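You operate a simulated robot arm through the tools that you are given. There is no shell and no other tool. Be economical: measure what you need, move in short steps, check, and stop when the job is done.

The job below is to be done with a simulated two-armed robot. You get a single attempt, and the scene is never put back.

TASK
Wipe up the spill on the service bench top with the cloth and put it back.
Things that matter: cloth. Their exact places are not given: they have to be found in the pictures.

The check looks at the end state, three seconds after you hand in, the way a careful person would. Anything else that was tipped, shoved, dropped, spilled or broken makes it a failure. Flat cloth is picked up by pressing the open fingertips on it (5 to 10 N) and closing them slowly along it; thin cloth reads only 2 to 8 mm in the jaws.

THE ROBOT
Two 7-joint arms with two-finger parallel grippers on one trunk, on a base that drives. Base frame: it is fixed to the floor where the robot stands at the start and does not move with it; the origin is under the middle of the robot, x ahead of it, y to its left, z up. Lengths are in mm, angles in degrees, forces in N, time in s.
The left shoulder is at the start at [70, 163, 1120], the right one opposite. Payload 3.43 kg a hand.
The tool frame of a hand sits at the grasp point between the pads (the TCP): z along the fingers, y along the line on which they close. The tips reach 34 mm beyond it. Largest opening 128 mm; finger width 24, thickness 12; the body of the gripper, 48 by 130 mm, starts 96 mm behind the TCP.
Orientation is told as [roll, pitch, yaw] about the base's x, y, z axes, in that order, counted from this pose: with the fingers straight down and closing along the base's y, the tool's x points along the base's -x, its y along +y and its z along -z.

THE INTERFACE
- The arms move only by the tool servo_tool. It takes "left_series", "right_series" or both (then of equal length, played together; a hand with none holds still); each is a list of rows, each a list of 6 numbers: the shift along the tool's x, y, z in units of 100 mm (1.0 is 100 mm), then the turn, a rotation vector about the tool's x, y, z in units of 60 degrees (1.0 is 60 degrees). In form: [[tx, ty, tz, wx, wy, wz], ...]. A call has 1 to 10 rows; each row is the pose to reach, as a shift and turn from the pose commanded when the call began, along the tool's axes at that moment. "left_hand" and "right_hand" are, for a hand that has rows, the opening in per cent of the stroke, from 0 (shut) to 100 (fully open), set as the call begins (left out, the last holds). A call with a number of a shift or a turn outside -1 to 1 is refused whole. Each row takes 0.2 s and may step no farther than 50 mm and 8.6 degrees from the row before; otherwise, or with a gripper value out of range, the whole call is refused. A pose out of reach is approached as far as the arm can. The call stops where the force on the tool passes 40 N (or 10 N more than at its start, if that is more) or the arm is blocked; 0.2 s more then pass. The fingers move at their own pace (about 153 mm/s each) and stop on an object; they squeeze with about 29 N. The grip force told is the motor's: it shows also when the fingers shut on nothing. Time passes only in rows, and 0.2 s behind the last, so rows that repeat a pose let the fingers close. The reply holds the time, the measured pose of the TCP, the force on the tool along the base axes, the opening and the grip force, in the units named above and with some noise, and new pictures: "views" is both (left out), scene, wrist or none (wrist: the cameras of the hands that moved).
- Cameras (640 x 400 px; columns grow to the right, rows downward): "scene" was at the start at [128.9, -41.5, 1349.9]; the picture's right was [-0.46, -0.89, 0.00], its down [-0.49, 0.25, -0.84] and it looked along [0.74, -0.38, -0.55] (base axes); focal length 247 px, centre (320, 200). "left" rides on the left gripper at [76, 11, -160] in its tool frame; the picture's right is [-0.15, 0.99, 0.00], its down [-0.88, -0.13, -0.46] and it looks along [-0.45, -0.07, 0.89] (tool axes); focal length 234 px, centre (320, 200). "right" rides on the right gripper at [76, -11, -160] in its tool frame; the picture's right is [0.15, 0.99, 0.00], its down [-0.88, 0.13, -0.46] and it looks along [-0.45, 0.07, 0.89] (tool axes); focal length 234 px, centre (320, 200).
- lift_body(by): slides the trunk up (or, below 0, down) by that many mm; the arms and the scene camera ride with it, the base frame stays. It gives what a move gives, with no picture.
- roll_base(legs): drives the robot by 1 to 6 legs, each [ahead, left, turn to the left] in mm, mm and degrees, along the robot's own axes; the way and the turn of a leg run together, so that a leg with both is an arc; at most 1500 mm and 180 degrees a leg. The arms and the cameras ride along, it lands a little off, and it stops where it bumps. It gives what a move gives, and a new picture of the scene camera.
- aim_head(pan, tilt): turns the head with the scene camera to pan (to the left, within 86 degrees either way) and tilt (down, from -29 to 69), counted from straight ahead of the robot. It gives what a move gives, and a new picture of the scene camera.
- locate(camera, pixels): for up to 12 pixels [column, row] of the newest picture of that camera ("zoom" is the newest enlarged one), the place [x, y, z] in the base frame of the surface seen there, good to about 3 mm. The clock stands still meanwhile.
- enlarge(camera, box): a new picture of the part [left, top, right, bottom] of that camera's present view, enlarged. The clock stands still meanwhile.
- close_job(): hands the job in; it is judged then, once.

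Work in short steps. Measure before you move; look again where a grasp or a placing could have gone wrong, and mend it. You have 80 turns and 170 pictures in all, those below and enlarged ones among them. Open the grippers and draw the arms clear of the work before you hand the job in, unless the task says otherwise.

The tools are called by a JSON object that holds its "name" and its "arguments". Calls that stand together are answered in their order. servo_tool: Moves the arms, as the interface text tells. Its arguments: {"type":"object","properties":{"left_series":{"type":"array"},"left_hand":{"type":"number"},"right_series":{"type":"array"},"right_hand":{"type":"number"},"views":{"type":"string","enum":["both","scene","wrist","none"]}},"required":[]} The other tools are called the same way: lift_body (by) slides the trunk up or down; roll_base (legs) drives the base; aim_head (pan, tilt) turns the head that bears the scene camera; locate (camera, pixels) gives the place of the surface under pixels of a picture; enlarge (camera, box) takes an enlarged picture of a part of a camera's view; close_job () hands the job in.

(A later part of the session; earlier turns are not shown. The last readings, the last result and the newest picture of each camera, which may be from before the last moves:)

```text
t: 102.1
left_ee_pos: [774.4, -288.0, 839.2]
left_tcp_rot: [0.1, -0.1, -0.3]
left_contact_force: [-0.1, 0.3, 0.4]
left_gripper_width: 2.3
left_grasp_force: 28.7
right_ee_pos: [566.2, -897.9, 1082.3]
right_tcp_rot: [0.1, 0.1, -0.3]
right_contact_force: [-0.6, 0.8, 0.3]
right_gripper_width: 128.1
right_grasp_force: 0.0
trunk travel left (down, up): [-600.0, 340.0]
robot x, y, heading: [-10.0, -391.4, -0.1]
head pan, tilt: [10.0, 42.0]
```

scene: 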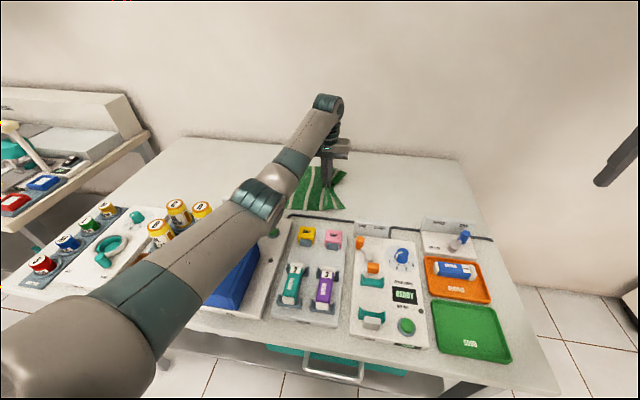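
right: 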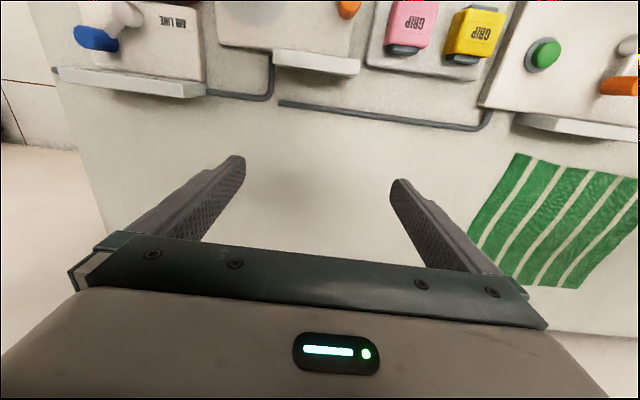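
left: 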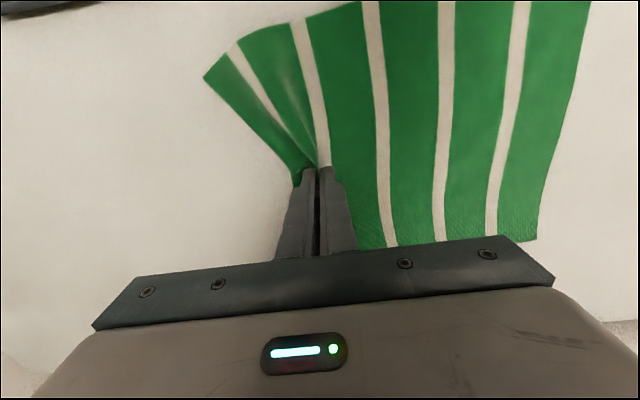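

The cloth follows flat. I press lightly (down 4 mm) and wipe on to the right.

{"name": "servo_tool", "arguments": {"left_series": [[0, -0.1, 0.04, 0, 0, 0], [0, -0.35, 0.04, 0, 0, 0], [0, -0.6, 0.04, 0, 0, 0], [0, -0.85, 0.04, 0, 0, 0], [0, -1.0, 0.04, 0, 0, 0]], "views": "none"}}

{"name": "servo_tool", "arguments": {"left_series": [[0, -0.25, 0.015, 0, 0, 0], [0, -0.5, 0.015, 0, 0, 0], [0, -0.75, 0.015, 0, 0, 0], [0, -1.0, 0.015, 0, 0, 0]], "views": "none"}}

```text
t: 103.3
left_ee_pos: [771.4, -387.1, 833.8]
left_tcp_rot: [-0.1, -0.1, -0.3]
left_contact_force: [-0.7, 2.6, 13.2]
left_gripper_width: 2.4
left_grasp_force: 29.1
right_ee_pos: [565.0, -897.6, 1083.2]
right_tcp_rot: [0.0, -0.1, -0.3]
right_contact_force: [0.4, 0.0, 0.2]
right_gripper_width: 128.2
right_grasp_force: 0.1
trunk travel left (down, up): [-600.0, 340.0]
robot x, y, heading: [-10.1, -390.6, -0.2]
head pan, tilt: [10.0, 42.0]
```

```text
t: 104.2
left_ee_pos: [762.0, -456.3, 834.7]
left_tcp_rot: [0.0, -0.6, -0.3]
left_contact_force: [-2.1, 0.2, 10.5]
left_gripper_width: 2.2
left_grasp_force: 29.5
left hand out of reach, approached as far as the arm can: row 3, 4
right_ee_pos: [565.6, -897.9, 1082.9]
right_tcp_rot: [0.0, 0.0, -0.2]
right_contact_force: [-0.2, 1.1, -0.4]
right_gripper_width: 127.9
right_grasp_force: 0.2
trunk travel left (down, up): [-600.0, 340.0]
robot x, y, heading: [-7.9, -387.6, -0.5]
head pan, tilt: [10.0, 42.0]
stopped in row 4 (left hand): the force on the tool passed its limit (the readings are from after the stop); the commanded pose is now the measured one
```

The left arm is out of reach beyond y≈−470. I raise the hand 30 mm and shift the base 250 further right.

{"name": "servo_tool", "arguments": {"left_series": [[0.05, 0.05, -0.15, 0, 0, 0], [0.1, 0.1, -0.3, 0, 0, 0]], "views": "none"}}

{"name": "roll_base", "arguments": {"legs": [[0, -250, 0.4]]}}

{"name": "enlarge", "arguments": {"camera": "scene", "box": [180, 120, 380, 245]}}

```text
t: 104.8
left_ee_pos: [750.2, -446.5, 863.5]
left_tcp_rot: [0.0, -0.4, -0.3]
left_contact_force: [0.5, 0.1, -0.7]
left_gripper_width: 2.3
left_grasp_force: 28.9
right_ee_pos: [565.0, -897.4, 1082.1]
right_tcp_rot: [-0.1, 0.0, -0.3]
right_contact_force: [-0.2, 0.7, -0.8]
right_gripper_width: 127.8
right_grasp_force: 0.1
trunk travel left (down, up): [-600.0, 340.0]
robot x, y, heading: [-9.3, -388.8, -0.6]
head pan, tilt: [10.0, 42.0]
```

```text
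t: 106.6
left_ee_pos: [751.8, -682.2, 863.5]
left_tcp_rot: [0.0, -0.4, 0.4]
left_contact_force: [0.7, 0.5, -0.1]
left_gripper_width: 2.1
left_grasp_force: 28.4
right_ee_pos: [572.9, -1136.2, 1082.3]
right_tcp_rot: [0.0, 0.1, 0.4]
right_contact_force: [-0.3, -0.3, 0.4]
right_gripper_width: 127.9
right_grasp_force: 0.1
trunk travel left (down, up): [-600.0, 340.0]
robot x, y, heading: [-11.0, -635.8, 0.4]
head pan, tilt: [10.0, 42.0]
```

scene: 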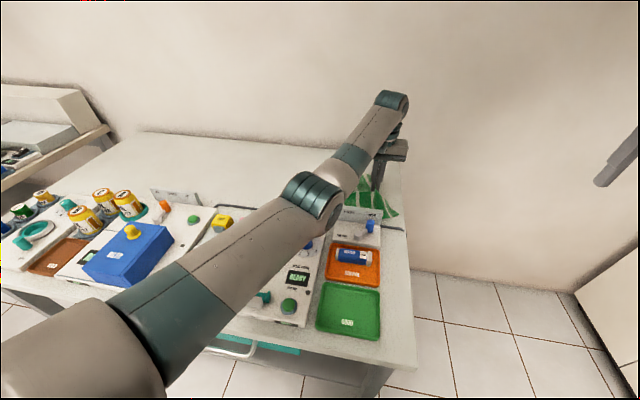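

```text
3.20 times, centred on (280, 182) of scene
```

zoom: 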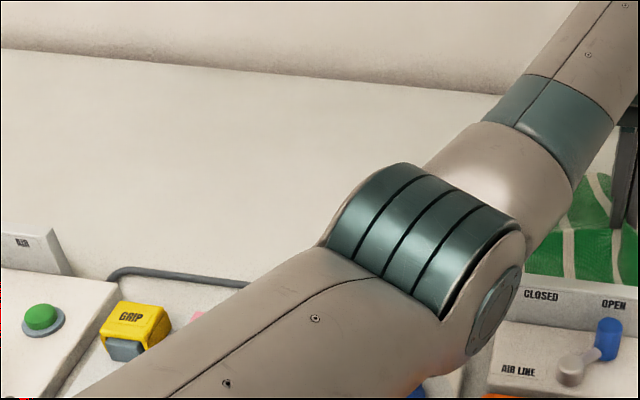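

The cloth was carried across the spill area. Now I press and rub back left (y −682 → −400) at x≈752.

{"name": "servo_tool", "arguments": {"left_series": [[0, 0, 0.15, 0, 0, 0], [0, 0, 0.29, 0, 0, 0], [0, 0.3, 0.29, 0, 0, 0], [0, 0.6, 0.29, 0, 0, 0], [0, 1.0, 0.29, 0, 0, 0]], "views": "none"}}

{"name": "servo_tool", "arguments": {"left_series": [[0, 0.3, 0, 0, 0, 0], [0, 0.6, 0, 0, 0, 0], [0, 1.0, 0, 0, 0, 0]], "views": "both"}}

```text
t: 107.8
left_ee_pos: [750.8, -585.5, 835.8]
left_tcp_rot: [-0.1, -0.8, 0.5]
left_contact_force: [1.9, -4.0, 17.9]
left_gripper_width: 2.1
left_grasp_force: 28.9
right_ee_pos: [570.7, -1134.2, 1083.0]
right_tcp_rot: [0.0, -0.1, 0.3]
right_contact_force: [-0.1, 0.6, -0.3]
right_gripper_width: 127.9
right_grasp_force: 0.1
trunk travel left (down, up): [-600.0, 340.0]
robot x, y, heading: [-9.7, -633.0, 0.9]
head pan, tilt: [10.0, 42.0]
```

```text
t: 108.6
left_ee_pos: [750.3, -482.1, 836.2]
left_tcp_rot: [-0.1, -0.6, 0.4]
left_contact_force: [0.7, -2.2, 14.8]
left_gripper_width: 2.4
left_grasp_force: 29.2
right_ee_pos: [571.5, -1136.3, 1084.2]
right_tcp_rot: [0.0, 0.0, 0.5]
right_contact_force: [0.1, 0.8, 0.4]
right_gripper_width: 128.1
right_grasp_force: 0.1
trunk travel left (down, up): [-600.0, 340.0]
robot x, y, heading: [-11.1, -636.1, 0.4]
head pan, tilt: [10.0, 42.0]
```

scene: 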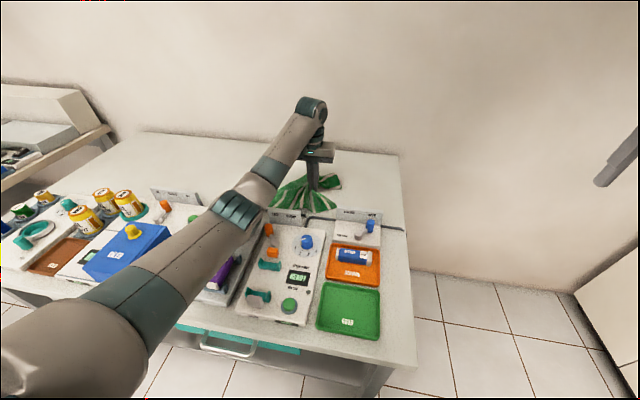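
left: 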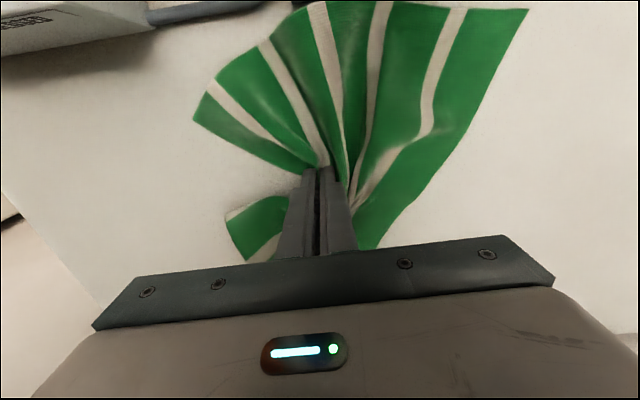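

The bunched cloth rubs well. I continue: left to −382, out to x≈800, then back right.

{"name": "servo_tool", "arguments": {"left_series": [[0, 0.35, 0, 0, 0, 0], [0, 0.7, 0, 0, 0, 0], [0, 1.0, 0, 0, 0, 0], [-0.25, 1.0, 0, 0, 0, 0], [-0.5, 1.0, 0, 0, 0, 0], [-0.5, 0.6, 0, 0, 0, 0], [-0.5, 0.2, 0, 0, 0, 0], [-0.5, -0.2, 0, 0, 0, 0], [-0.5, -0.6, 0, 0, 0, 0], [-0.5, -1.0, 0, 0, 0, 0]], "views": "none"}}

{"name": "servo_tool", "arguments": {"left_series": [[0, -0.4, 0, 0, 0, 0], [0, -0.8, 0, 0, 0, 0], [-0.2, -0.8, 0, 0, 0, 0], [-0.5, -0.8, 0, 0, 0, 0], [-0.5, -0.4, 0, 0, 0, 0], [-0.5, 0, 0, 0, 0, 0], [-0.5, 0.4, 0, 0, 0, 0], [-0.5, 0.8, 0, 0, 0, 0], [-0.5, 1.0, 0, 0, 0, 0]], "views": "both"}}

```text
t: 110.8
left_ee_pos: [802.3, -584.8, 835.9]
left_tcp_rot: [0.0, -0.7, 0.4]
left_contact_force: [0.1, -0.1, 13.9]
left_gripper_width: 2.4
left_grasp_force: 28.8
right_ee_pos: [570.6, -1136.8, 1081.6]
right_tcp_rot: [0.1, -0.2, 0.5]
right_contact_force: [0.4, -0.3, -0.6]
right_gripper_width: 128.0
right_grasp_force: 0.1
trunk travel left (down, up): [-600.0, 340.0]
robot x, y, heading: [-13.2, -636.2, 0.4]
head pan, tilt: [10.0, 42.0]
```

```text
t: 112.8
left_ee_pos: [819.0, -472.3, 837.1]
left_tcp_rot: [-0.1, -0.4, 0.5]
left_contact_force: [1.3, -1.5, 6.6]
left_gripper_width: 2.2
left_grasp_force: 29.1
left hand out of reach, approached as far as the arm can: row 1, 2, 3, 4, 5, 6, 7, 8, 9
right_ee_pos: [572.3, -1135.4, 1082.4]
right_tcp_rot: [-0.1, -0.1, 0.5]
right_contact_force: [-0.2, 0.2, 0.1]
right_gripper_width: 127.7
right_grasp_force: 0.0
trunk travel left (down, up): [-600.0, 340.0]
robot x, y, heading: [-12.7, -639.4, 0.2]
head pan, tilt: [10.0, 42.0]
```

scene: 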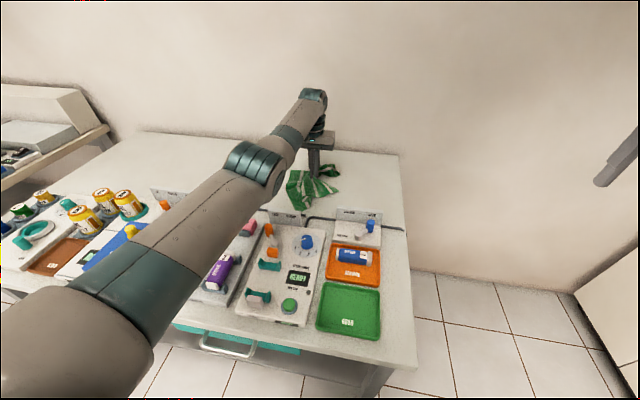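
left: 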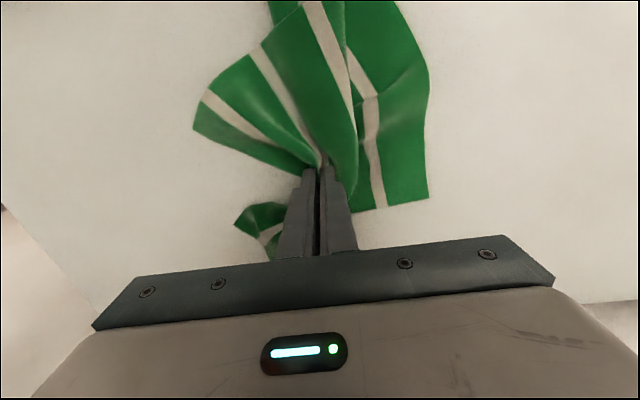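

The reach ends at x≈820. I finish this stroke left, then come in toward x≈720 for another pass.

{"name": "servo_tool", "arguments": {"left_series": [[0, 0.4, 0, 0, 0, 0], [0, 0.8, 0, 0, 0, 0], [0.3, 0.9, 0, 0, 0, 0], [0.7, 0.9, 0, 0, 0, 0], [1.0, 0.9, 0, 0, 0, 0], [1.0, 0.9, 0, 0, 0, 0]], "views": "none"}}

{"name": "servo_tool", "arguments": {"left_series": [[0.3, -0.2, 0, 0, 0, 0], [0.3, -0.6, 0, 0, 0, 0], [0.3, -1.0, 0, 0, 0, 0]], "views": "none"}}

{"name": "servo_tool", "arguments": {"left_series": [[0, -0.4, 0, 0, 0, 0], [0, -0.8, 0, 0, 0, 0], [0, -1.0, 0, 0, 0, 0]], "views": "none"}}

{"name": "servo_tool", "arguments": {"left_series": [[0, -0.4, 0, 0, 0, 0], [0, -0.7, 0, 0, 0, 0], [0, -0.7, -0.2, 0, 0, 0], [0, -0.6, -0.6, 0, 0, 0], [0, -0.4, -1.0, 0, 0, 0]], "views": "both"}}

```text
t: 114.2
left_ee_pos: [720.6, -388.0, 836.0]
left_tcp_rot: [0.0, -0.6, 0.5]
left_contact_force: [0.0, 1.9, 17.2]
left_gripper_width: 2.3
left_grasp_force: 29.1
right_ee_pos: [571.2, -1137.1, 1083.2]
right_tcp_rot: [-0.1, -0.2, 0.5]
right_contact_force: [0.2, 0.9, -0.6]
right_gripper_width: 128.1
right_grasp_force: 0.2
trunk travel left (down, up): [-600.0, 340.0]
robot x, y, heading: [-12.1, -636.7, 0.3]
head pan, tilt: [10.0, 42.0]
```

```text
t: 115.0
left_ee_pos: [689.7, -489.3, 837.6]
left_tcp_rot: [0.0, -0.6, 0.5]
left_contact_force: [1.2, 2.6, 22.6]
left_gripper_width: 2.6
left_grasp_force: 29.8
right_ee_pos: [571.4, -1136.1, 1082.9]
right_tcp_rot: [0.0, -0.1, 0.5]
right_contact_force: [-0.4, 0.2, -0.4]
right_gripper_width: 127.9
right_grasp_force: 0.1
trunk travel left (down, up): [-600.0, 340.0]
robot x, y, heading: [-10.7, -634.5, 0.6]
head pan, tilt: [10.0, 42.0]
```

```text
t: 115.8
left_ee_pos: [690.6, -585.2, 837.0]
left_tcp_rot: [0.0, -0.8, 0.5]
left_contact_force: [0.1, 7.1, 27.6]
left_gripper_width: 2.4
left_grasp_force: 29.3
right_ee_pos: [570.4, -1135.2, 1082.8]
right_tcp_rot: [0.0, -0.1, 0.5]
right_contact_force: [0.3, -0.5, -0.5]
right_gripper_width: 128.2
right_grasp_force: 0.0
trunk travel left (down, up): [-600.0, 340.0]
robot x, y, heading: [-10.1, -636.1, 0.3]
head pan, tilt: [10.0, 42.0]
```

```text
t: 117.0
left_ee_pos: [692.7, -624.5, 932.5]
left_tcp_rot: [0.0, -0.4, 0.5]
left_contact_force: [0.8, 0.0, 0.2]
left_gripper_width: 2.5
left_grasp_force: 28.8
right_ee_pos: [572.3, -1135.7, 1081.9]
right_tcp_rot: [0.0, 0.0, 0.4]
right_contact_force: [-0.2, 0.6, 1.3]
right_gripper_width: 127.9
right_grasp_force: 0.1
trunk travel left (down, up): [-600.0, 340.0]
robot x, y, heading: [-13.3, -632.5, 0.7]
head pan, tilt: [10.0, 42.0]
```

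scene: 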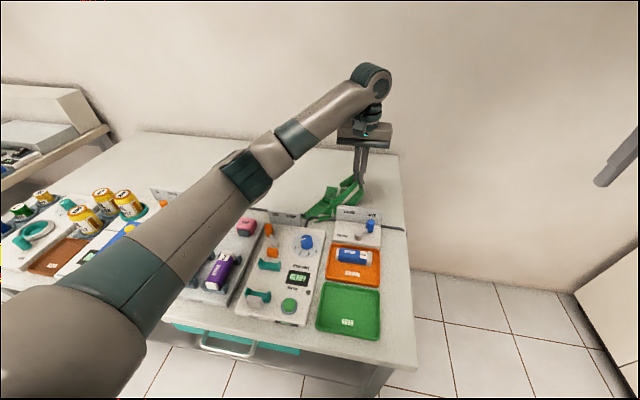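
left: 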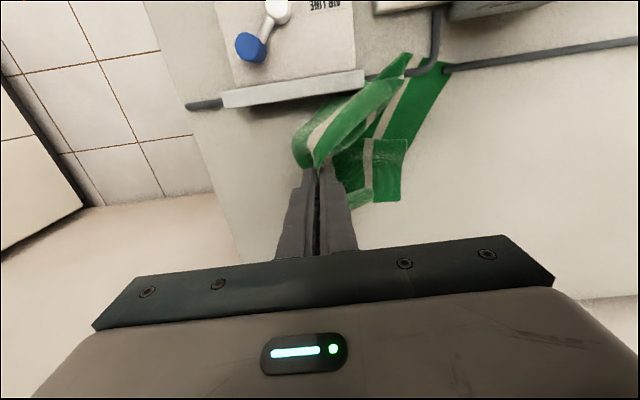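

I lift the cloth clear upward and outward, away from the plates and levers, then look for remaining glints.

{"name": "servo_tool", "arguments": {"left_series": [[-0.3, 0, -0.4, 0, 0, 0], [-0.6, 0, -0.8, 0, 0, 0], [-0.8, 0, -1.0, 0, 0, 0]], "views": "none"}}

{"name": "servo_tool", "arguments": {"left_series": [[0, 0, -0.4, 0, 0, 0], [0, 0, -0.8, 0, 0, 0], [0, 0, -1.0, 0, 0, 0], [0, 0, -1.0, 0, 0, 0]], "views": "both"}}

{"name": "enlarge", "arguments": {"camera": "scene", "box": [220, 120, 420, 245]}}

```text
t: 117.8
left_ee_pos: [773.4, -623.0, 1032.1]
left_tcp_rot: [0.1, -0.7, 0.5]
left_contact_force: [0.5, -0.1, -0.6]
left_gripper_width: 2.3
left_grasp_force: 29.0
right_ee_pos: [571.8, -1136.6, 1081.3]
right_tcp_rot: [0.1, 0.1, 0.5]
right_contact_force: [0.2, -0.6, 0.5]
right_gripper_width: 128.0
right_grasp_force: 0.1
trunk travel left (down, up): [-600.0, 340.0]
robot x, y, heading: [-6.7, -634.2, 0.5]
head pan, tilt: [10.0, 42.0]
```

```text
t: 118.8
left_ee_pos: [756.8, -609.7, 1125.6]
left_tcp_rot: [-0.1, -0.4, 0.5]
left_contact_force: [-0.2, 0.1, -0.4]
left_gripper_width: 2.4
left_grasp_force: 29.0
left hand out of reach, approached as far as the arm can: row 1, 2, 3, 4
right_ee_pos: [573.9, -1134.5, 1081.8]
right_tcp_rot: [0.0, 0.0, 0.6]
right_contact_force: [-0.3, 0.6, 0.5]
right_gripper_width: 128.0
right_grasp_force: 0.1
trunk travel left (down, up): [-600.0, 340.0]
robot x, y, heading: [-10.7, -638.5, 0.3]
head pan, tilt: [10.0, 42.0]
```

scene: 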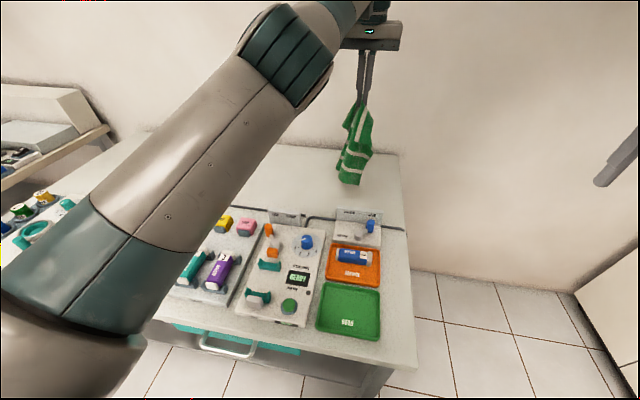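
left: 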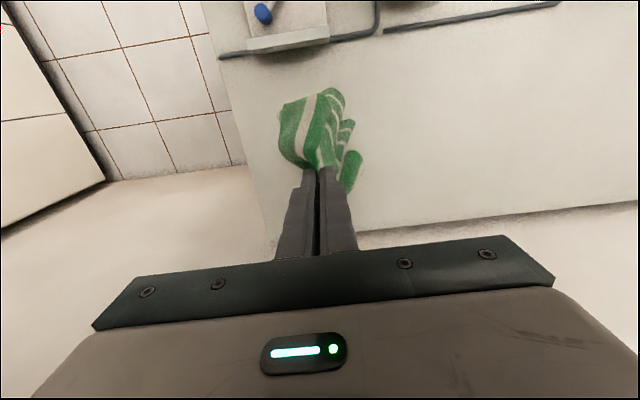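

```text
3.20 times, centred on (320, 182) of scene
```

zoom: 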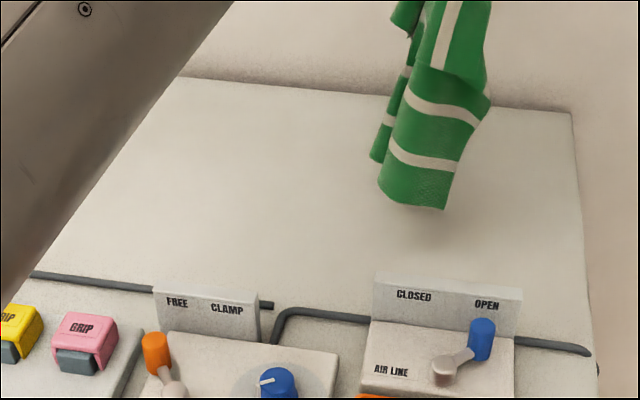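

No glints from here. I drive back 245 left, to the station where the glints were seen, and look with the same view.

{"name": "roll_base", "arguments": {"legs": [[0, 250, -0.6]]}}

{"name": "enlarge", "arguments": {"camera": "scene", "box": [320, 165, 448, 245]}}

{"name": "enlarge", "arguments": {"camera": "scene", "box": [270, 130, 470, 255]}}

```text
t: 120.6
left_ee_pos: [755.2, -372.2, 1125.6]
left_tcp_rot: [0.0, -0.4, -0.1]
left_contact_force: [-0.3, -0.7, 0.8]
left_gripper_width: 2.5
left_grasp_force: 28.6
right_ee_pos: [567.3, -895.9, 1082.4]
right_tcp_rot: [0.0, -0.1, -0.1]
right_contact_force: [0.4, 0.4, 0.4]
right_gripper_width: 128.1
right_grasp_force: 0.0
trunk travel left (down, up): [-600.0, 340.0]
robot x, y, heading: [-9.5, -388.6, -0.1]
head pan, tilt: [10.0, 42.0]
```

scene: 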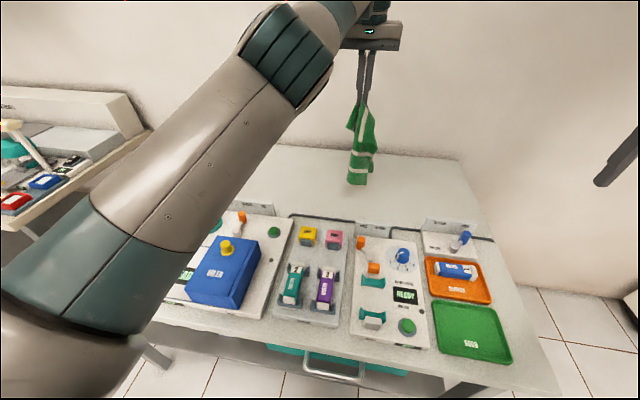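

```text
5.00 times, centred on (384, 205) of scene
```

zoom: 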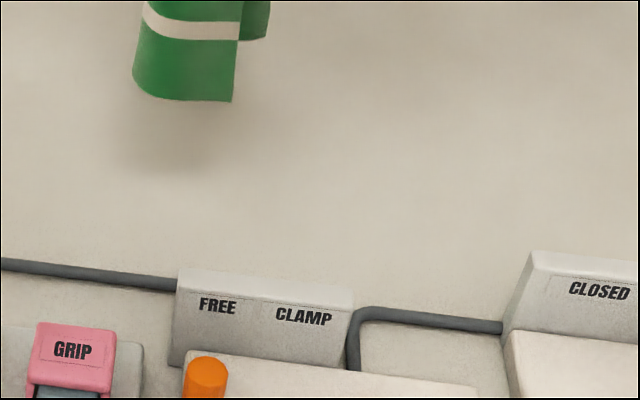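

```text
3.20 times, centred on (370, 192) of scene
```

zoom: 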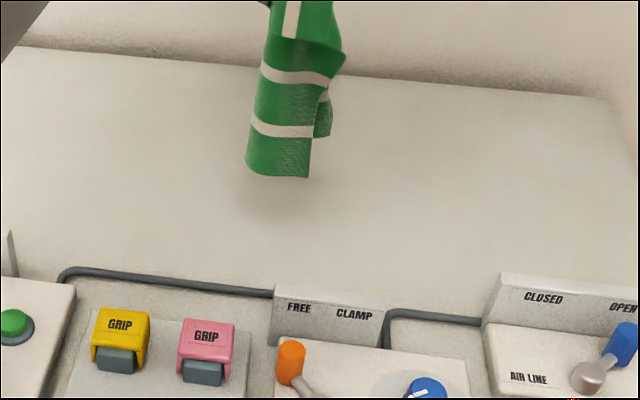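

The glints are gone, so the film there is wiped. Now I return the cloth: base 190 to the left for a good laying reach.

{"name": "roll_base", "arguments": {"legs": [[0, 190, 0]]}}

{"name": "servo_tool", "arguments": {"left_series": [[0, 0.4, 0.1, 0, 0, 0], [0, 0.8, 0.2, 0, 0, 0], [0, 1.0, 0.2, 0, 0, 0], [0, 1.0, 0.2, 0, 0, 0]], "views": "none"}}

{"name": "servo_tool", "arguments": {"left_series": [[0, 0.4, 0, 0, 0, 0], [0, 0.8, 0.1, 0, 0, 0], [0, 1.0, 0.2, 0, 0, 0], [0, 1.0, 0.2, 0, 0, 0]], "views": "both"}}

```text
t: 122.1
left_ee_pos: [756.3, -179.1, 1127.0]
left_tcp_rot: [0.0, -0.5, -0.3]
left_contact_force: [0.2, 0.0, 0.2]
left_gripper_width: 2.3
left_grasp_force: 29.1
right_ee_pos: [566.8, -702.7, 1082.1]
right_tcp_rot: [0.0, 0.0, -0.3]
right_contact_force: [0.0, 0.1, 0.2]
right_gripper_width: 128.1
right_grasp_force: 0.1
trunk travel left (down, up): [-600.0, 340.0]
robot x, y, heading: [-10.9, -192.5, -0.1]
head pan, tilt: [10.0, 42.0]
```

scene: 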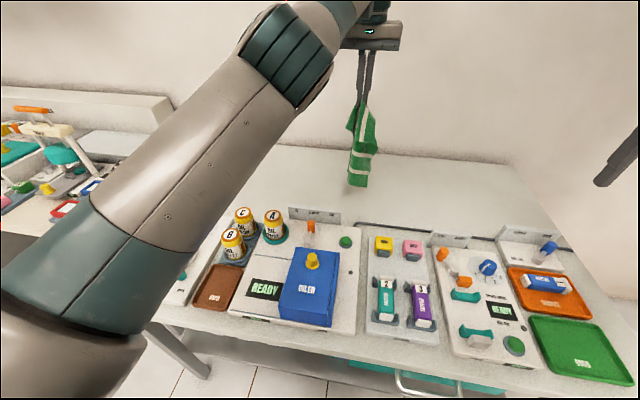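

```text
t: 123.1
left_ee_pos: [758.2, -78.5, 1107.4]
left_tcp_rot: [-0.1, -0.5, -0.3]
left_contact_force: [0.1, -0.5, -0.1]
left_gripper_width: 2.2
left_grasp_force: 29.2
right_ee_pos: [565.5, -702.5, 1082.8]
right_tcp_rot: [0.1, 0.1, -0.4]
right_contact_force: [-0.4, 0.2, 0.7]
right_gripper_width: 128.0
right_grasp_force: 0.1
trunk travel left (down, up): [-600.0, 340.0]
robot x, y, heading: [-7.7, -197.3, -0.5]
head pan, tilt: [10.0, 42.0]
```

```text
t: 124.1
left_ee_pos: [757.6, 21.9, 1088.5]
left_tcp_rot: [0.0, -0.5, -0.2]
left_contact_force: [-0.3, 0.0, 0.0]
left_gripper_width: 2.3
left_grasp_force: 29.2
right_ee_pos: [566.9, -703.1, 1081.5]
right_tcp_rot: [0.0, 0.1, -0.2]
right_contact_force: [0.0, 0.0, 0.4]
right_gripper_width: 128.4
right_grasp_force: 0.1
trunk travel left (down, up): [-600.0, 340.0]
robot x, y, heading: [-10.6, -191.3, -0.2]
head pan, tilt: [10.0, 42.0]
```

scene: 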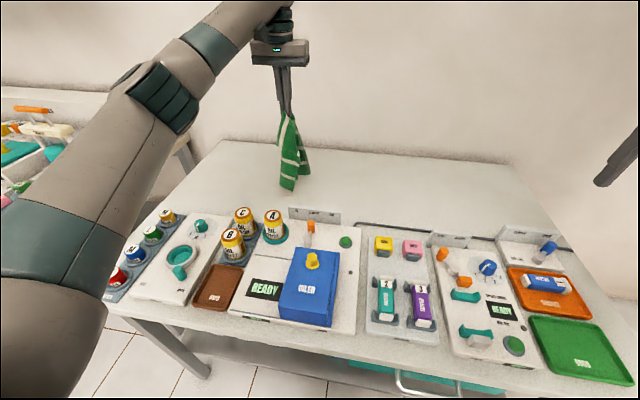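
left: 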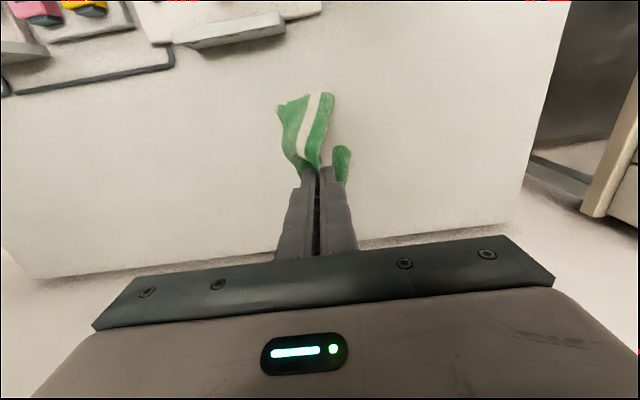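

The cloth hangs as a narrow drape. I go left to y≈125, then descend while moving right to lay it out.

{"name": "servo_tool", "arguments": {"left_series": [[-0.1, 0.4, 0.1, 0, 0, 0], [-0.15, 0.8, 0.2, 0, 0, 0], [-0.2, 1.0, 0.5, 0, 0, 0], [-0.2, 1.0, 0.8, 0, 0, 0], [-0.2, 1.0, 0.8, 0, 0, 0]], "views": "none"}}

{"name": "servo_tool", "arguments": {"left_series": [[0, -0.1, 0.2, 0, 0, 0], [0, -0.3, 0.4, 0, 0, 0], [0, -0.5, 0.6, 0, 0, 0], [0, -0.75, 0.8, 0, 0, 0], [0, -1.0, 1.0, 0, 0, 0]], "views": "wrist"}}

{"name": "servo_tool", "arguments": {"left_series": [[0, -0.2, 0.2, 0, 0, 0], [0, -0.45, 0.4, 0, 0, 0], [0, -0.7, 0.6, 0, 0, 0], [0, -1.0, 0.68, 0, 0, 0]], "views": "both"}}

```text
t: 125.3
left_ee_pos: [779.5, 123.3, 1007.3]
left_tcp_rot: [0.0, -0.5, -0.2]
left_contact_force: [0.6, 0.0, -0.2]
left_gripper_width: 2.4
left_grasp_force: 29.0
right_ee_pos: [565.3, -701.9, 1081.9]
right_tcp_rot: [0.0, 0.0, -0.3]
right_contact_force: [-0.4, -0.6, 0.4]
right_gripper_width: 127.9
right_grasp_force: 0.1
trunk travel left (down, up): [-600.0, 340.0]
robot x, y, heading: [-10.5, -198.7, -0.4]
head pan, tilt: [10.0, 42.0]
```

```text
t: 126.5
left_ee_pos: [781.3, 22.2, 906.8]
left_tcp_rot: [0.0, -0.4, -0.1]
left_contact_force: [0.0, -0.2, -0.9]
left_gripper_width: 2.6
left_grasp_force: 29.2
right_ee_pos: [566.7, -702.6, 1081.0]
right_tcp_rot: [0.0, 0.0, -0.3]
right_contact_force: [0.8, 0.4, -0.8]
right_gripper_width: 128.0
right_grasp_force: 0.0
trunk travel left (down, up): [-600.0, 340.0]
robot x, y, heading: [-14.0, -192.1, -0.5]
head pan, tilt: [10.0, 42.0]
```

left: 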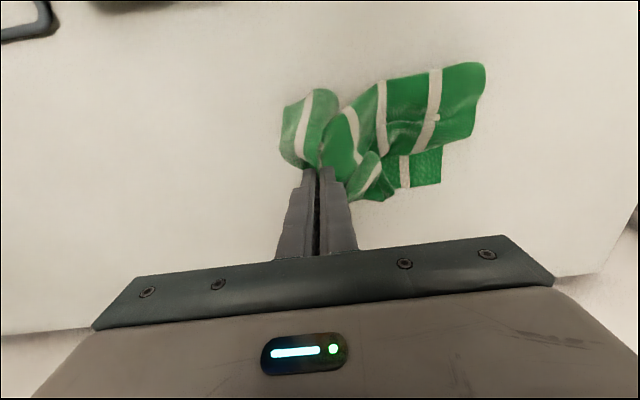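

```text
t: 127.5
left_ee_pos: [777.1, -76.3, 839.0]
left_tcp_rot: [0.0, -0.5, -0.3]
left_contact_force: [0.1, 0.2, 3.7]
left_gripper_width: 2.3
left_grasp_force: 29.2
right_ee_pos: [566.6, -702.3, 1081.7]
right_tcp_rot: [0.0, -0.1, -0.3]
right_contact_force: [0.2, -0.5, 0.5]
right_gripper_width: 127.8
right_grasp_force: 0.1
trunk travel left (down, up): [-600.0, 340.0]
robot x, y, heading: [-9.2, -194.6, -0.4]
head pan, tilt: [10.0, 42.0]
```

scene: 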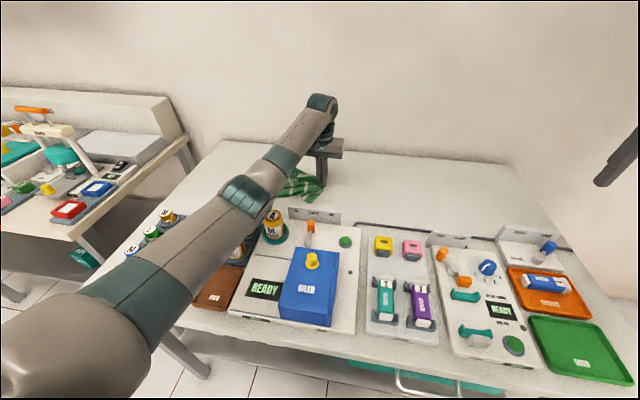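
left: 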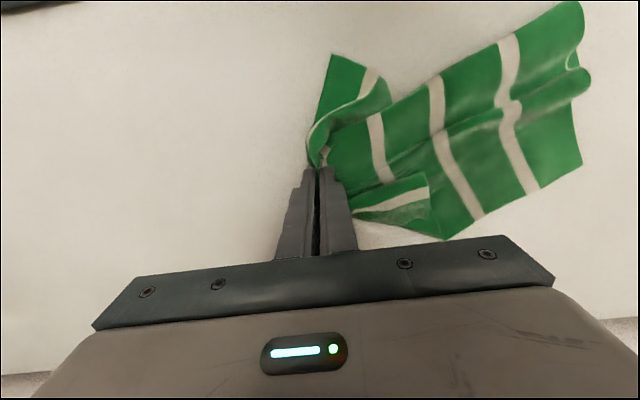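

The cloth is laid roughly in place with folds. I open and lift to see its outline.

{"name": "servo_tool", "arguments": {"left_series": [[0, 0, -0.02, 0, 0, 0], [0, 0, -0.04, 0, 0, 0]], "left_hand": 25, "views": "none"}}

{"name": "servo_tool", "arguments": {"left_series": [[0, 0, -0.4, 0, 0, 0], [0.2, 0, -0.8, 0, 0, 0], [0.6, 0, -1.0, 0, 0, 0], [1.0, 0, -1.0, 0, 0, 0], [1.0, 0.3, -1.0, 0, 0, 0]], "views": "both"}}

```text
t: 128.1
left_ee_pos: [777.2, -76.5, 842.2]
left_tcp_rot: [-0.1, -0.4, -0.2]
left_contact_force: [0.3, 0.2, 0.5]
left_gripper_width: 32.2
left_grasp_force: 0.2
right_ee_pos: [566.9, -701.8, 1082.0]
right_tcp_rot: [0.0, 0.0, -0.2]
right_contact_force: [0.4, 0.2, -0.4]
right_gripper_width: 128.1
right_grasp_force: 0.0
trunk travel left (down, up): [-600.0, 340.0]
robot x, y, heading: [-8.2, -193.1, -0.2]
head pan, tilt: [10.0, 42.0]
```

```text
t: 129.3
left_ee_pos: [676.6, -46.8, 941.1]
left_tcp_rot: [0.0, -0.3, -0.2]
left_contact_force: [0.7, 0.0, 0.0]
left_gripper_width: 32.1
left_grasp_force: 0.1
right_ee_pos: [567.2, -700.1, 1082.4]
right_tcp_rot: [0.0, -0.1, -0.3]
right_contact_force: [-0.2, 0.2, 0.9]
right_gripper_width: 128.0
right_grasp_force: 0.0
trunk travel left (down, up): [-600.0, 340.0]
robot x, y, heading: [-10.9, -194.5, -0.5]
head pan, tilt: [10.0, 42.0]
```

scene: 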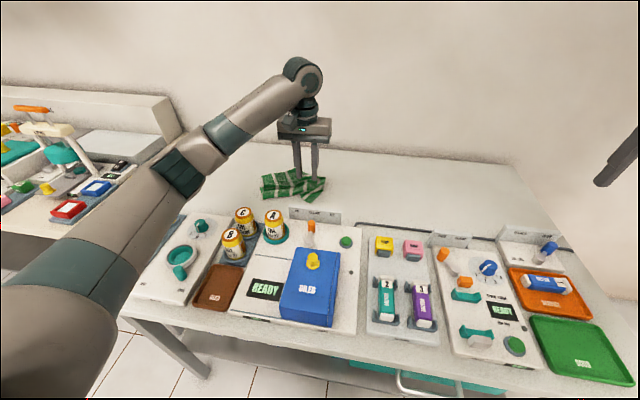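
left: 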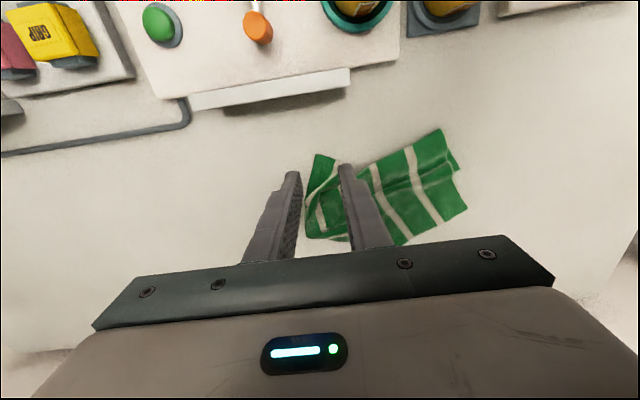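

The cloth lies folded near its place. I measure its outline to decide on spreading it.

{"name": "locate", "arguments": {"camera": "left", "pixels": [[315, 155], [305, 210], [350, 242], [400, 243], [467, 208], [460, 165], [441, 130], [365, 163]]}}

{"name": "enlarge", "arguments": {"camera": "left", "box": [260, 100, 500, 250]}}

{"name": "enlarge", "arguments": {"camera": "scene", "box": [240, 150, 352, 220]}}

```text
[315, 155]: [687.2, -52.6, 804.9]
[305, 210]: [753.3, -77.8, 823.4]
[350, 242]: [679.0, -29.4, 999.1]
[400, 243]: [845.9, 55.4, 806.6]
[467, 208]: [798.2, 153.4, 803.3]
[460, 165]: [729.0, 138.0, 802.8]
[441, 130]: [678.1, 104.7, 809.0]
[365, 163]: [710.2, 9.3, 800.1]
```

```text
2.67 times, centred on (380, 175) of left
```

zoom: 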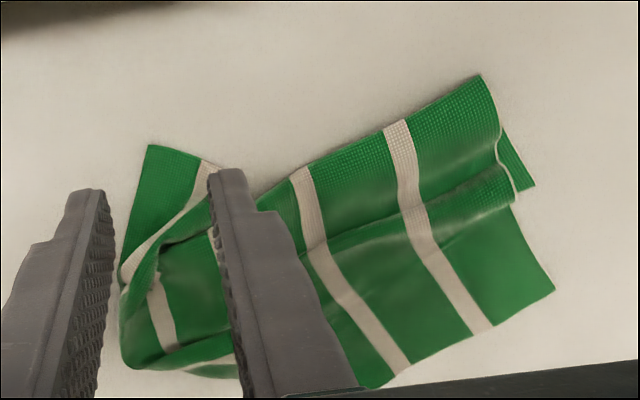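

```text
5.71 times, centred on (296, 185) of scene
```

zoom: 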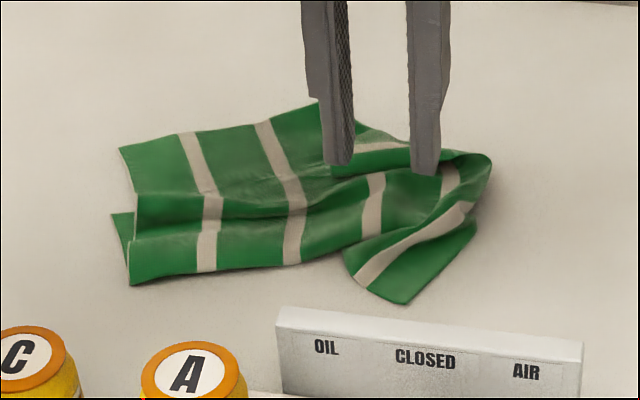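

The cloth spans x 680–850, y −80…153 versus originally 655–900, −135…140. I pinch its right end again at (765,−50) and pull it right to straighten and recentre it.

{"name": "servo_tool", "arguments": {"left_series": [[-0.4, 0, 0, 0, 0, 0], [-0.85, 0, 0, 0, 0, 0], [-0.85, 0, 0.4, 0, 0, 0], [-0.85, 0, 0.8, 0, 0, 0], [-0.85, 0, 1.0, 0, 0, 0]], "left_hand": 40, "views": "wrist"}}

{"name": "servo_tool", "arguments": {"left_series": [[0, 0, 0.04, 0, 0, 0], [0, 0, 0.04, 0, 0, 0]], "left_hand": 30, "views": "none"}}

{"name": "servo_tool", "arguments": {"left_series": [[0, 0, 0, 0, 0, 0]], "left_hand": 18, "views": "none"}}

{"name": "servo_tool", "arguments": {"left_series": [[0, 0, 0, 0, 0, 0], [0, 0, 0, 0, 0, 0]], "left_hand": 0, "views": "wrist"}}

```text
t: 130.5
left_ee_pos: [766.6, -50.0, 842.0]
left_tcp_rot: [0.0, -0.5, -0.2]
left_contact_force: [-0.6, 0.3, 1.2]
left_gripper_width: 51.4
left_grasp_force: 0.1
right_ee_pos: [565.9, -701.5, 1081.6]
right_tcp_rot: [0.0, 0.0, -0.3]
right_contact_force: [0.7, -0.2, 0.8]
right_gripper_width: 128.0
right_grasp_force: 0.0
trunk travel left (down, up): [-600.0, 340.0]
robot x, y, heading: [-12.7, -198.2, -0.4]
head pan, tilt: [10.0, 42.0]
```

left: 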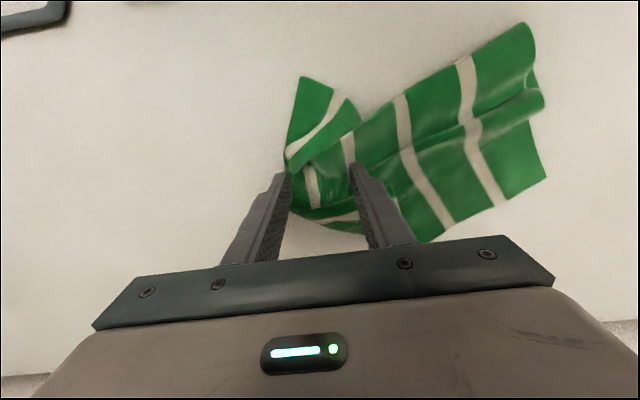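

```text
t: 131.1
left_ee_pos: [766.7, -49.6, 837.8]
left_tcp_rot: [0.0, -0.5, -0.3]
left_contact_force: [0.9, -1.4, 4.3]
left_gripper_width: 38.8
left_grasp_force: 0.3
right_ee_pos: [566.0, -701.2, 1081.1]
right_tcp_rot: [0.0, 0.0, -0.3]
right_contact_force: [0.2, -0.2, 0.3]
right_gripper_width: 127.9
right_grasp_force: 0.0
trunk travel left (down, up): [-600.0, 340.0]
robot x, y, heading: [-9.3, -193.8, -0.4]
head pan, tilt: [10.0, 42.0]
```

```text
t: 131.5
left_ee_pos: [764.9, -49.3, 838.7]
left_tcp_rot: [0.0, -0.5, -0.2]
left_contact_force: [0.4, -0.6, 3.7]
left_gripper_width: 23.0
left_grasp_force: 0.1
right_ee_pos: [567.6, -702.1, 1082.9]
right_tcp_rot: [0.0, 0.0, -0.2]
right_contact_force: [0.8, -0.2, -0.3]
right_gripper_width: 128.0
right_grasp_force: 0.0
trunk travel left (down, up): [-600.0, 340.0]
robot x, y, heading: [-9.0, -190.7, -0.2]
head pan, tilt: [10.0, 42.0]
```

```text
t: 132.1
left_ee_pos: [765.8, -48.0, 839.0]
left_tcp_rot: [0.0, -0.5, -0.2]
left_contact_force: [1.8, 1.7, 5.5]
left_gripper_width: 4.6
left_grasp_force: 29.3
right_ee_pos: [566.6, -701.5, 1082.3]
right_tcp_rot: [0.0, -0.1, -0.3]
right_contact_force: [-0.5, -0.4, -0.6]
right_gripper_width: 128.0
right_grasp_force: 0.1
trunk travel left (down, up): [-600.0, 340.0]
robot x, y, heading: [-14.9, -194.2, -0.1]
head pan, tilt: [10.0, 42.0]
```

left: 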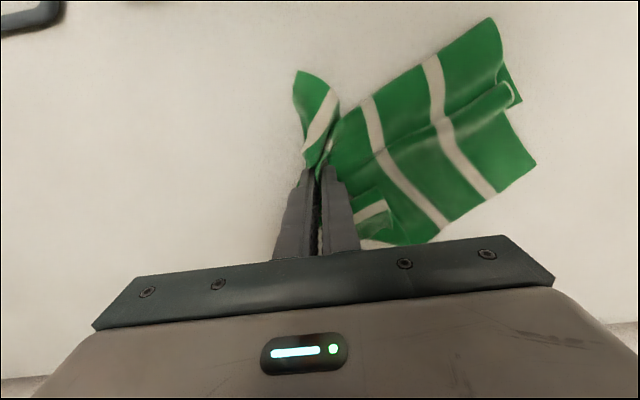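

Gripped. I pull 45 mm right and 10 mm outward, slightly raised, release and look.

{"name": "servo_tool", "arguments": {"left_series": [[0, 0, -0.02, 0, 0, 0], [-0.05, -0.2, -0.02, 0, 0, 0], [-0.1, -0.45, -0.02, 0, 0, 0], [-0.1, -0.45, -0.02, 0, 0, 0]], "views": "none"}}

{"name": "servo_tool", "arguments": {"left_series": [[0, 0, 0, 0, 0, 0], [0, 0, -0.05, 0, 0, 0]], "left_hand": 35, "views": "none"}}

{"name": "servo_tool", "arguments": {"left_series": [[0, 0, -0.4, 0, 0, 0], [0.1, 0, -0.8, 0, 0, 0], [0.5, 0, -1.0, 0, 0, 0], [1.0, 0, -1.0, 0, 0, 0], [1.0, -0.5, -1.0, 0, 0, 0]], "views": "both"}}

{"name": "enlarge", "arguments": {"camera": "scene", "box": [240, 145, 368, 225]}}

```text
t: 133.1
left_ee_pos: [775.7, -92.3, 841.1]
left_tcp_rot: [-0.1, -0.5, -0.2]
left_contact_force: [0.2, -0.3, 0.2]
left_gripper_width: 4.2
left_grasp_force: 29.3
right_ee_pos: [566.6, -701.0, 1080.4]
right_tcp_rot: [0.0, 0.0, -0.3]
right_contact_force: [0.2, 0.7, -0.1]
right_gripper_width: 128.1
right_grasp_force: 0.1
trunk travel left (down, up): [-600.0, 340.0]
robot x, y, heading: [-12.4, -193.6, -0.2]
head pan, tilt: [10.0, 42.0]
```

```text
t: 133.7
left_ee_pos: [775.1, -92.7, 846.9]
left_tcp_rot: [0.0, -0.5, -0.2]
left_contact_force: [0.5, 0.5, 0.3]
left_gripper_width: 44.8
left_grasp_force: 0.2
right_ee_pos: [566.5, -701.9, 1082.0]
right_tcp_rot: [0.0, -0.1, -0.3]
right_contact_force: [0.0, -0.2, 0.4]
right_gripper_width: 128.2
right_grasp_force: 0.0
trunk travel left (down, up): [-600.0, 340.0]
robot x, y, heading: [-11.5, -196.3, -0.5]
head pan, tilt: [10.0, 42.0]
```

```text
t: 134.9
left_ee_pos: [673.8, -145.1, 946.7]
left_tcp_rot: [0.2, -0.5, -0.3]
left_contact_force: [0.0, -0.7, -0.1]
left_gripper_width: 44.5
left_grasp_force: 0.0
right_ee_pos: [566.5, -704.3, 1079.5]
right_tcp_rot: [0.2, 0.1, -0.3]
right_contact_force: [0.6, -1.1, 0.4]
right_gripper_width: 128.0
right_grasp_force: 0.1
trunk travel left (down, up): [-600.0, 340.0]
robot x, y, heading: [-10.9, -191.0, -0.4]
head pan, tilt: [10.0, 42.0]
```

scene: 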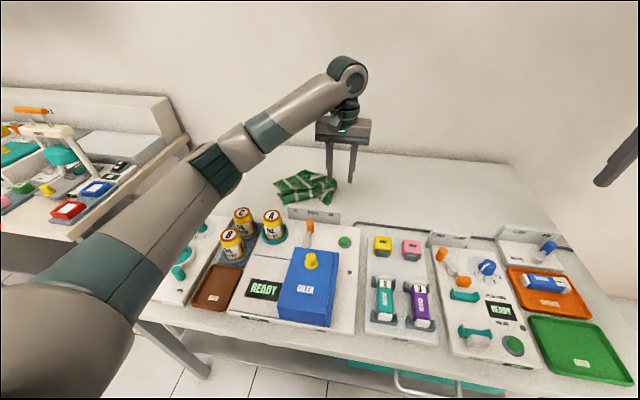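
left: 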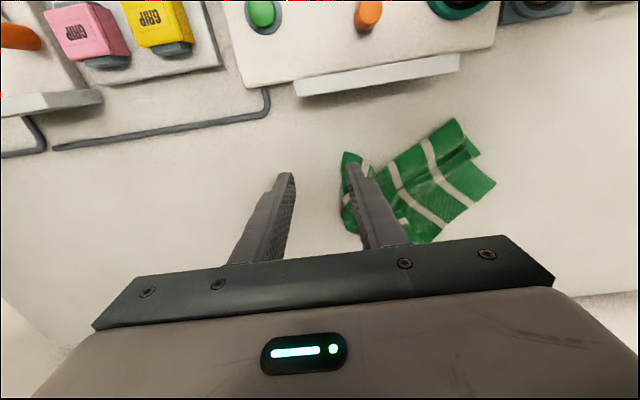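

```text
5.00 times, centred on (304, 185) of scene
```

zoom: 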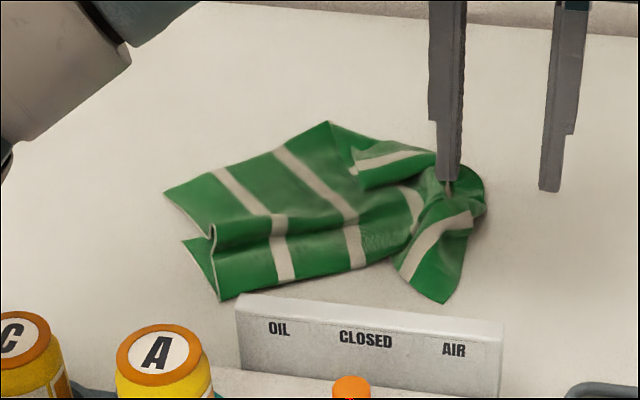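

Better centred. I measure the corners again to see whether pulling the far-left corner out would open the fold.

{"name": "locate", "arguments": {"camera": "zoom", "pixels": [[168, 193], [185, 245], [220, 298], [330, 124], [445, 300], [484, 190], [212, 230], [300, 245], [360, 270], [355, 180]]}}

```text
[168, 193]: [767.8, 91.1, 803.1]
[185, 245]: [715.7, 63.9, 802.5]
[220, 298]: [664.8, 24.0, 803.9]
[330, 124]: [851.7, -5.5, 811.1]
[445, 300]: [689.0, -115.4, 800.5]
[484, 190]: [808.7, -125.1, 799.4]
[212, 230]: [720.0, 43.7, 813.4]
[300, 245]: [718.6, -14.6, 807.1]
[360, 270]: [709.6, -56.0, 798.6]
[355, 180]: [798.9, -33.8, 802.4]
```

The cloth now lies within its original footprint (centre ≈(758,−17)) but folded. I try opening it: move base 150 left, then pull the far-left corner (768,91) outward.

{"name": "roll_base", "arguments": {"legs": [[0, 150, 0.3]]}}

{"name": "servo_tool", "arguments": {"left_series": [[-0.3, 0.2, 0, 0, 0, 0], [-0.6, 0.4, 0, 0, 0, 0], [-0.88, 0.65, 0, 0, 0, 0], [-0.88, 0.7, 0.4, 0, 0, 0], [-0.88, 0.7, 0.8, 0, 0, 0]], "left_hand": 35, "views": "wrist"}}

```text
t: 136.3
left_ee_pos: [675.2, 8.7, 947.8]
left_tcp_rot: [0.0, -0.5, 0.0]
left_contact_force: [0.5, -0.3, -0.5]
left_gripper_width: 44.6
left_grasp_force: 0.0
right_ee_pos: [569.3, -550.0, 1081.9]
right_tcp_rot: [0.1, 0.1, -0.1]
right_contact_force: [0.2, -0.1, -0.7]
right_gripper_width: 128.1
right_grasp_force: 0.1
trunk travel left (down, up): [-600.0, 340.0]
robot x, y, heading: [-10.0, -47.0, -0.2]
head pan, tilt: [10.0, 42.0]
```

scene: 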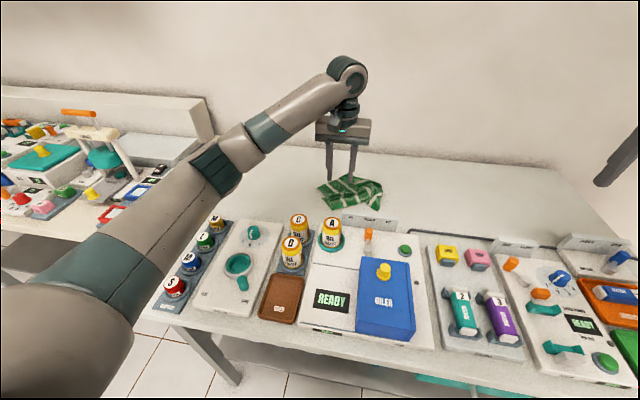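

```text
t: 137.5
left_ee_pos: [762.4, 77.2, 868.3]
left_tcp_rot: [0.1, -0.4, 0.0]
left_contact_force: [0.0, -0.4, 0.4]
left_gripper_width: 44.5
left_grasp_force: 0.0
right_ee_pos: [568.7, -551.2, 1080.6]
right_tcp_rot: [-0.1, 0.2, 0.0]
right_contact_force: [0.2, -0.2, -0.6]
right_gripper_width: 127.8
right_grasp_force: 0.1
trunk travel left (down, up): [-600.0, 340.0]
robot x, y, heading: [-11.1, -40.6, 0.0]
head pan, tilt: [10.0, 42.0]
```

left: 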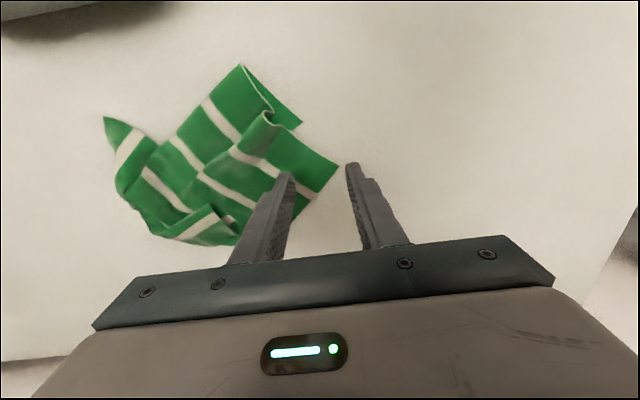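

The corner sits under the left finger only; I shift 20 mm right and 8 mm outward, press, and pinch slowly.

{"name": "servo_tool", "arguments": {"left_series": [[-0.08, -0.2, 0, 0, 0, 0], [-0.08, -0.2, 0.2, 0, 0, 0], [-0.08, -0.2, 0.31, 0, 0, 0], [-0.08, -0.2, 0.345, 0, 0, 0], [-0.08, -0.2, 0.345, 0, 0, 0]], "views": "none"}}

{"name": "servo_tool", "arguments": {"left_series": [[0, 0, 0, 0, 0, 0]], "left_hand": 22, "views": "none"}}

{"name": "servo_tool", "arguments": {"left_series": [[0, 0, 0, 0, 0, 0]], "left_hand": 10, "views": "none"}}

{"name": "servo_tool", "arguments": {"left_series": [[0, 0, 0, 0, 0, 0], [0, 0, -0.03, 0, 0, 0]], "left_hand": 0, "views": "wrist"}}

```text
t: 138.7
left_ee_pos: [772.3, 59.0, 834.9]
left_tcp_rot: [0.0, -0.6, -0.1]
left_contact_force: [0.6, 2.4, 6.5]
left_gripper_width: 44.9
left_grasp_force: 0.4
right_ee_pos: [569.3, -550.6, 1082.7]
right_tcp_rot: [0.0, 0.0, -0.1]
right_contact_force: [0.3, 0.4, -0.8]
right_gripper_width: 128.4
right_grasp_force: 0.1
trunk travel left (down, up): [-600.0, 340.0]
robot x, y, heading: [-8.3, -51.2, 0.1]
head pan, tilt: [10.0, 42.0]
```

```text
t: 139.1
left_ee_pos: [770.7, 58.1, 835.3]
left_tcp_rot: [-0.1, -0.7, 0.0]
left_contact_force: [0.9, -0.9, 6.7]
left_gripper_width: 27.5
left_grasp_force: 0.0
right_ee_pos: [568.7, -550.9, 1082.6]
right_tcp_rot: [0.0, -0.1, -0.1]
right_contact_force: [-0.1, -0.5, -0.3]
right_gripper_width: 128.3
right_grasp_force: 0.1
trunk travel left (down, up): [-600.0, 340.0]
robot x, y, heading: [-9.5, -45.1, -0.2]
head pan, tilt: [10.0, 42.0]
```

```text
t: 139.5
left_ee_pos: [770.6, 59.0, 835.0]
left_tcp_rot: [0.0, -0.5, 0.0]
left_contact_force: [-0.2, 0.1, 8.5]
left_gripper_width: 12.2
left_grasp_force: 0.1
right_ee_pos: [568.1, -551.2, 1082.4]
right_tcp_rot: [0.0, 0.0, 0.0]
right_contact_force: [-0.5, 0.4, 0.1]
right_gripper_width: 127.9
right_grasp_force: 0.0
trunk travel left (down, up): [-600.0, 340.0]
robot x, y, heading: [-10.3, -44.9, 0.1]
head pan, tilt: [10.0, 42.0]
```

```text
t: 140.1
left_ee_pos: [771.1, 59.7, 835.9]
left_tcp_rot: [0.0, -0.4, -0.1]
left_contact_force: [-0.6, 0.0, 0.2]
left_gripper_width: 2.1
left_grasp_force: 29.0
right_ee_pos: [569.1, -551.5, 1081.7]
right_tcp_rot: [0.1, 0.1, 0.0]
right_contact_force: [0.3, 0.1, 0.0]
right_gripper_width: 127.6
right_grasp_force: 0.0
trunk travel left (down, up): [-600.0, 340.0]
robot x, y, heading: [-9.9, -44.0, 0.1]
head pan, tilt: [10.0, 42.0]
```

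left: 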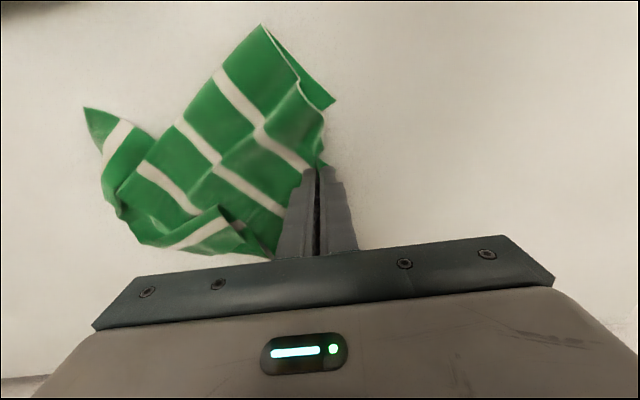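

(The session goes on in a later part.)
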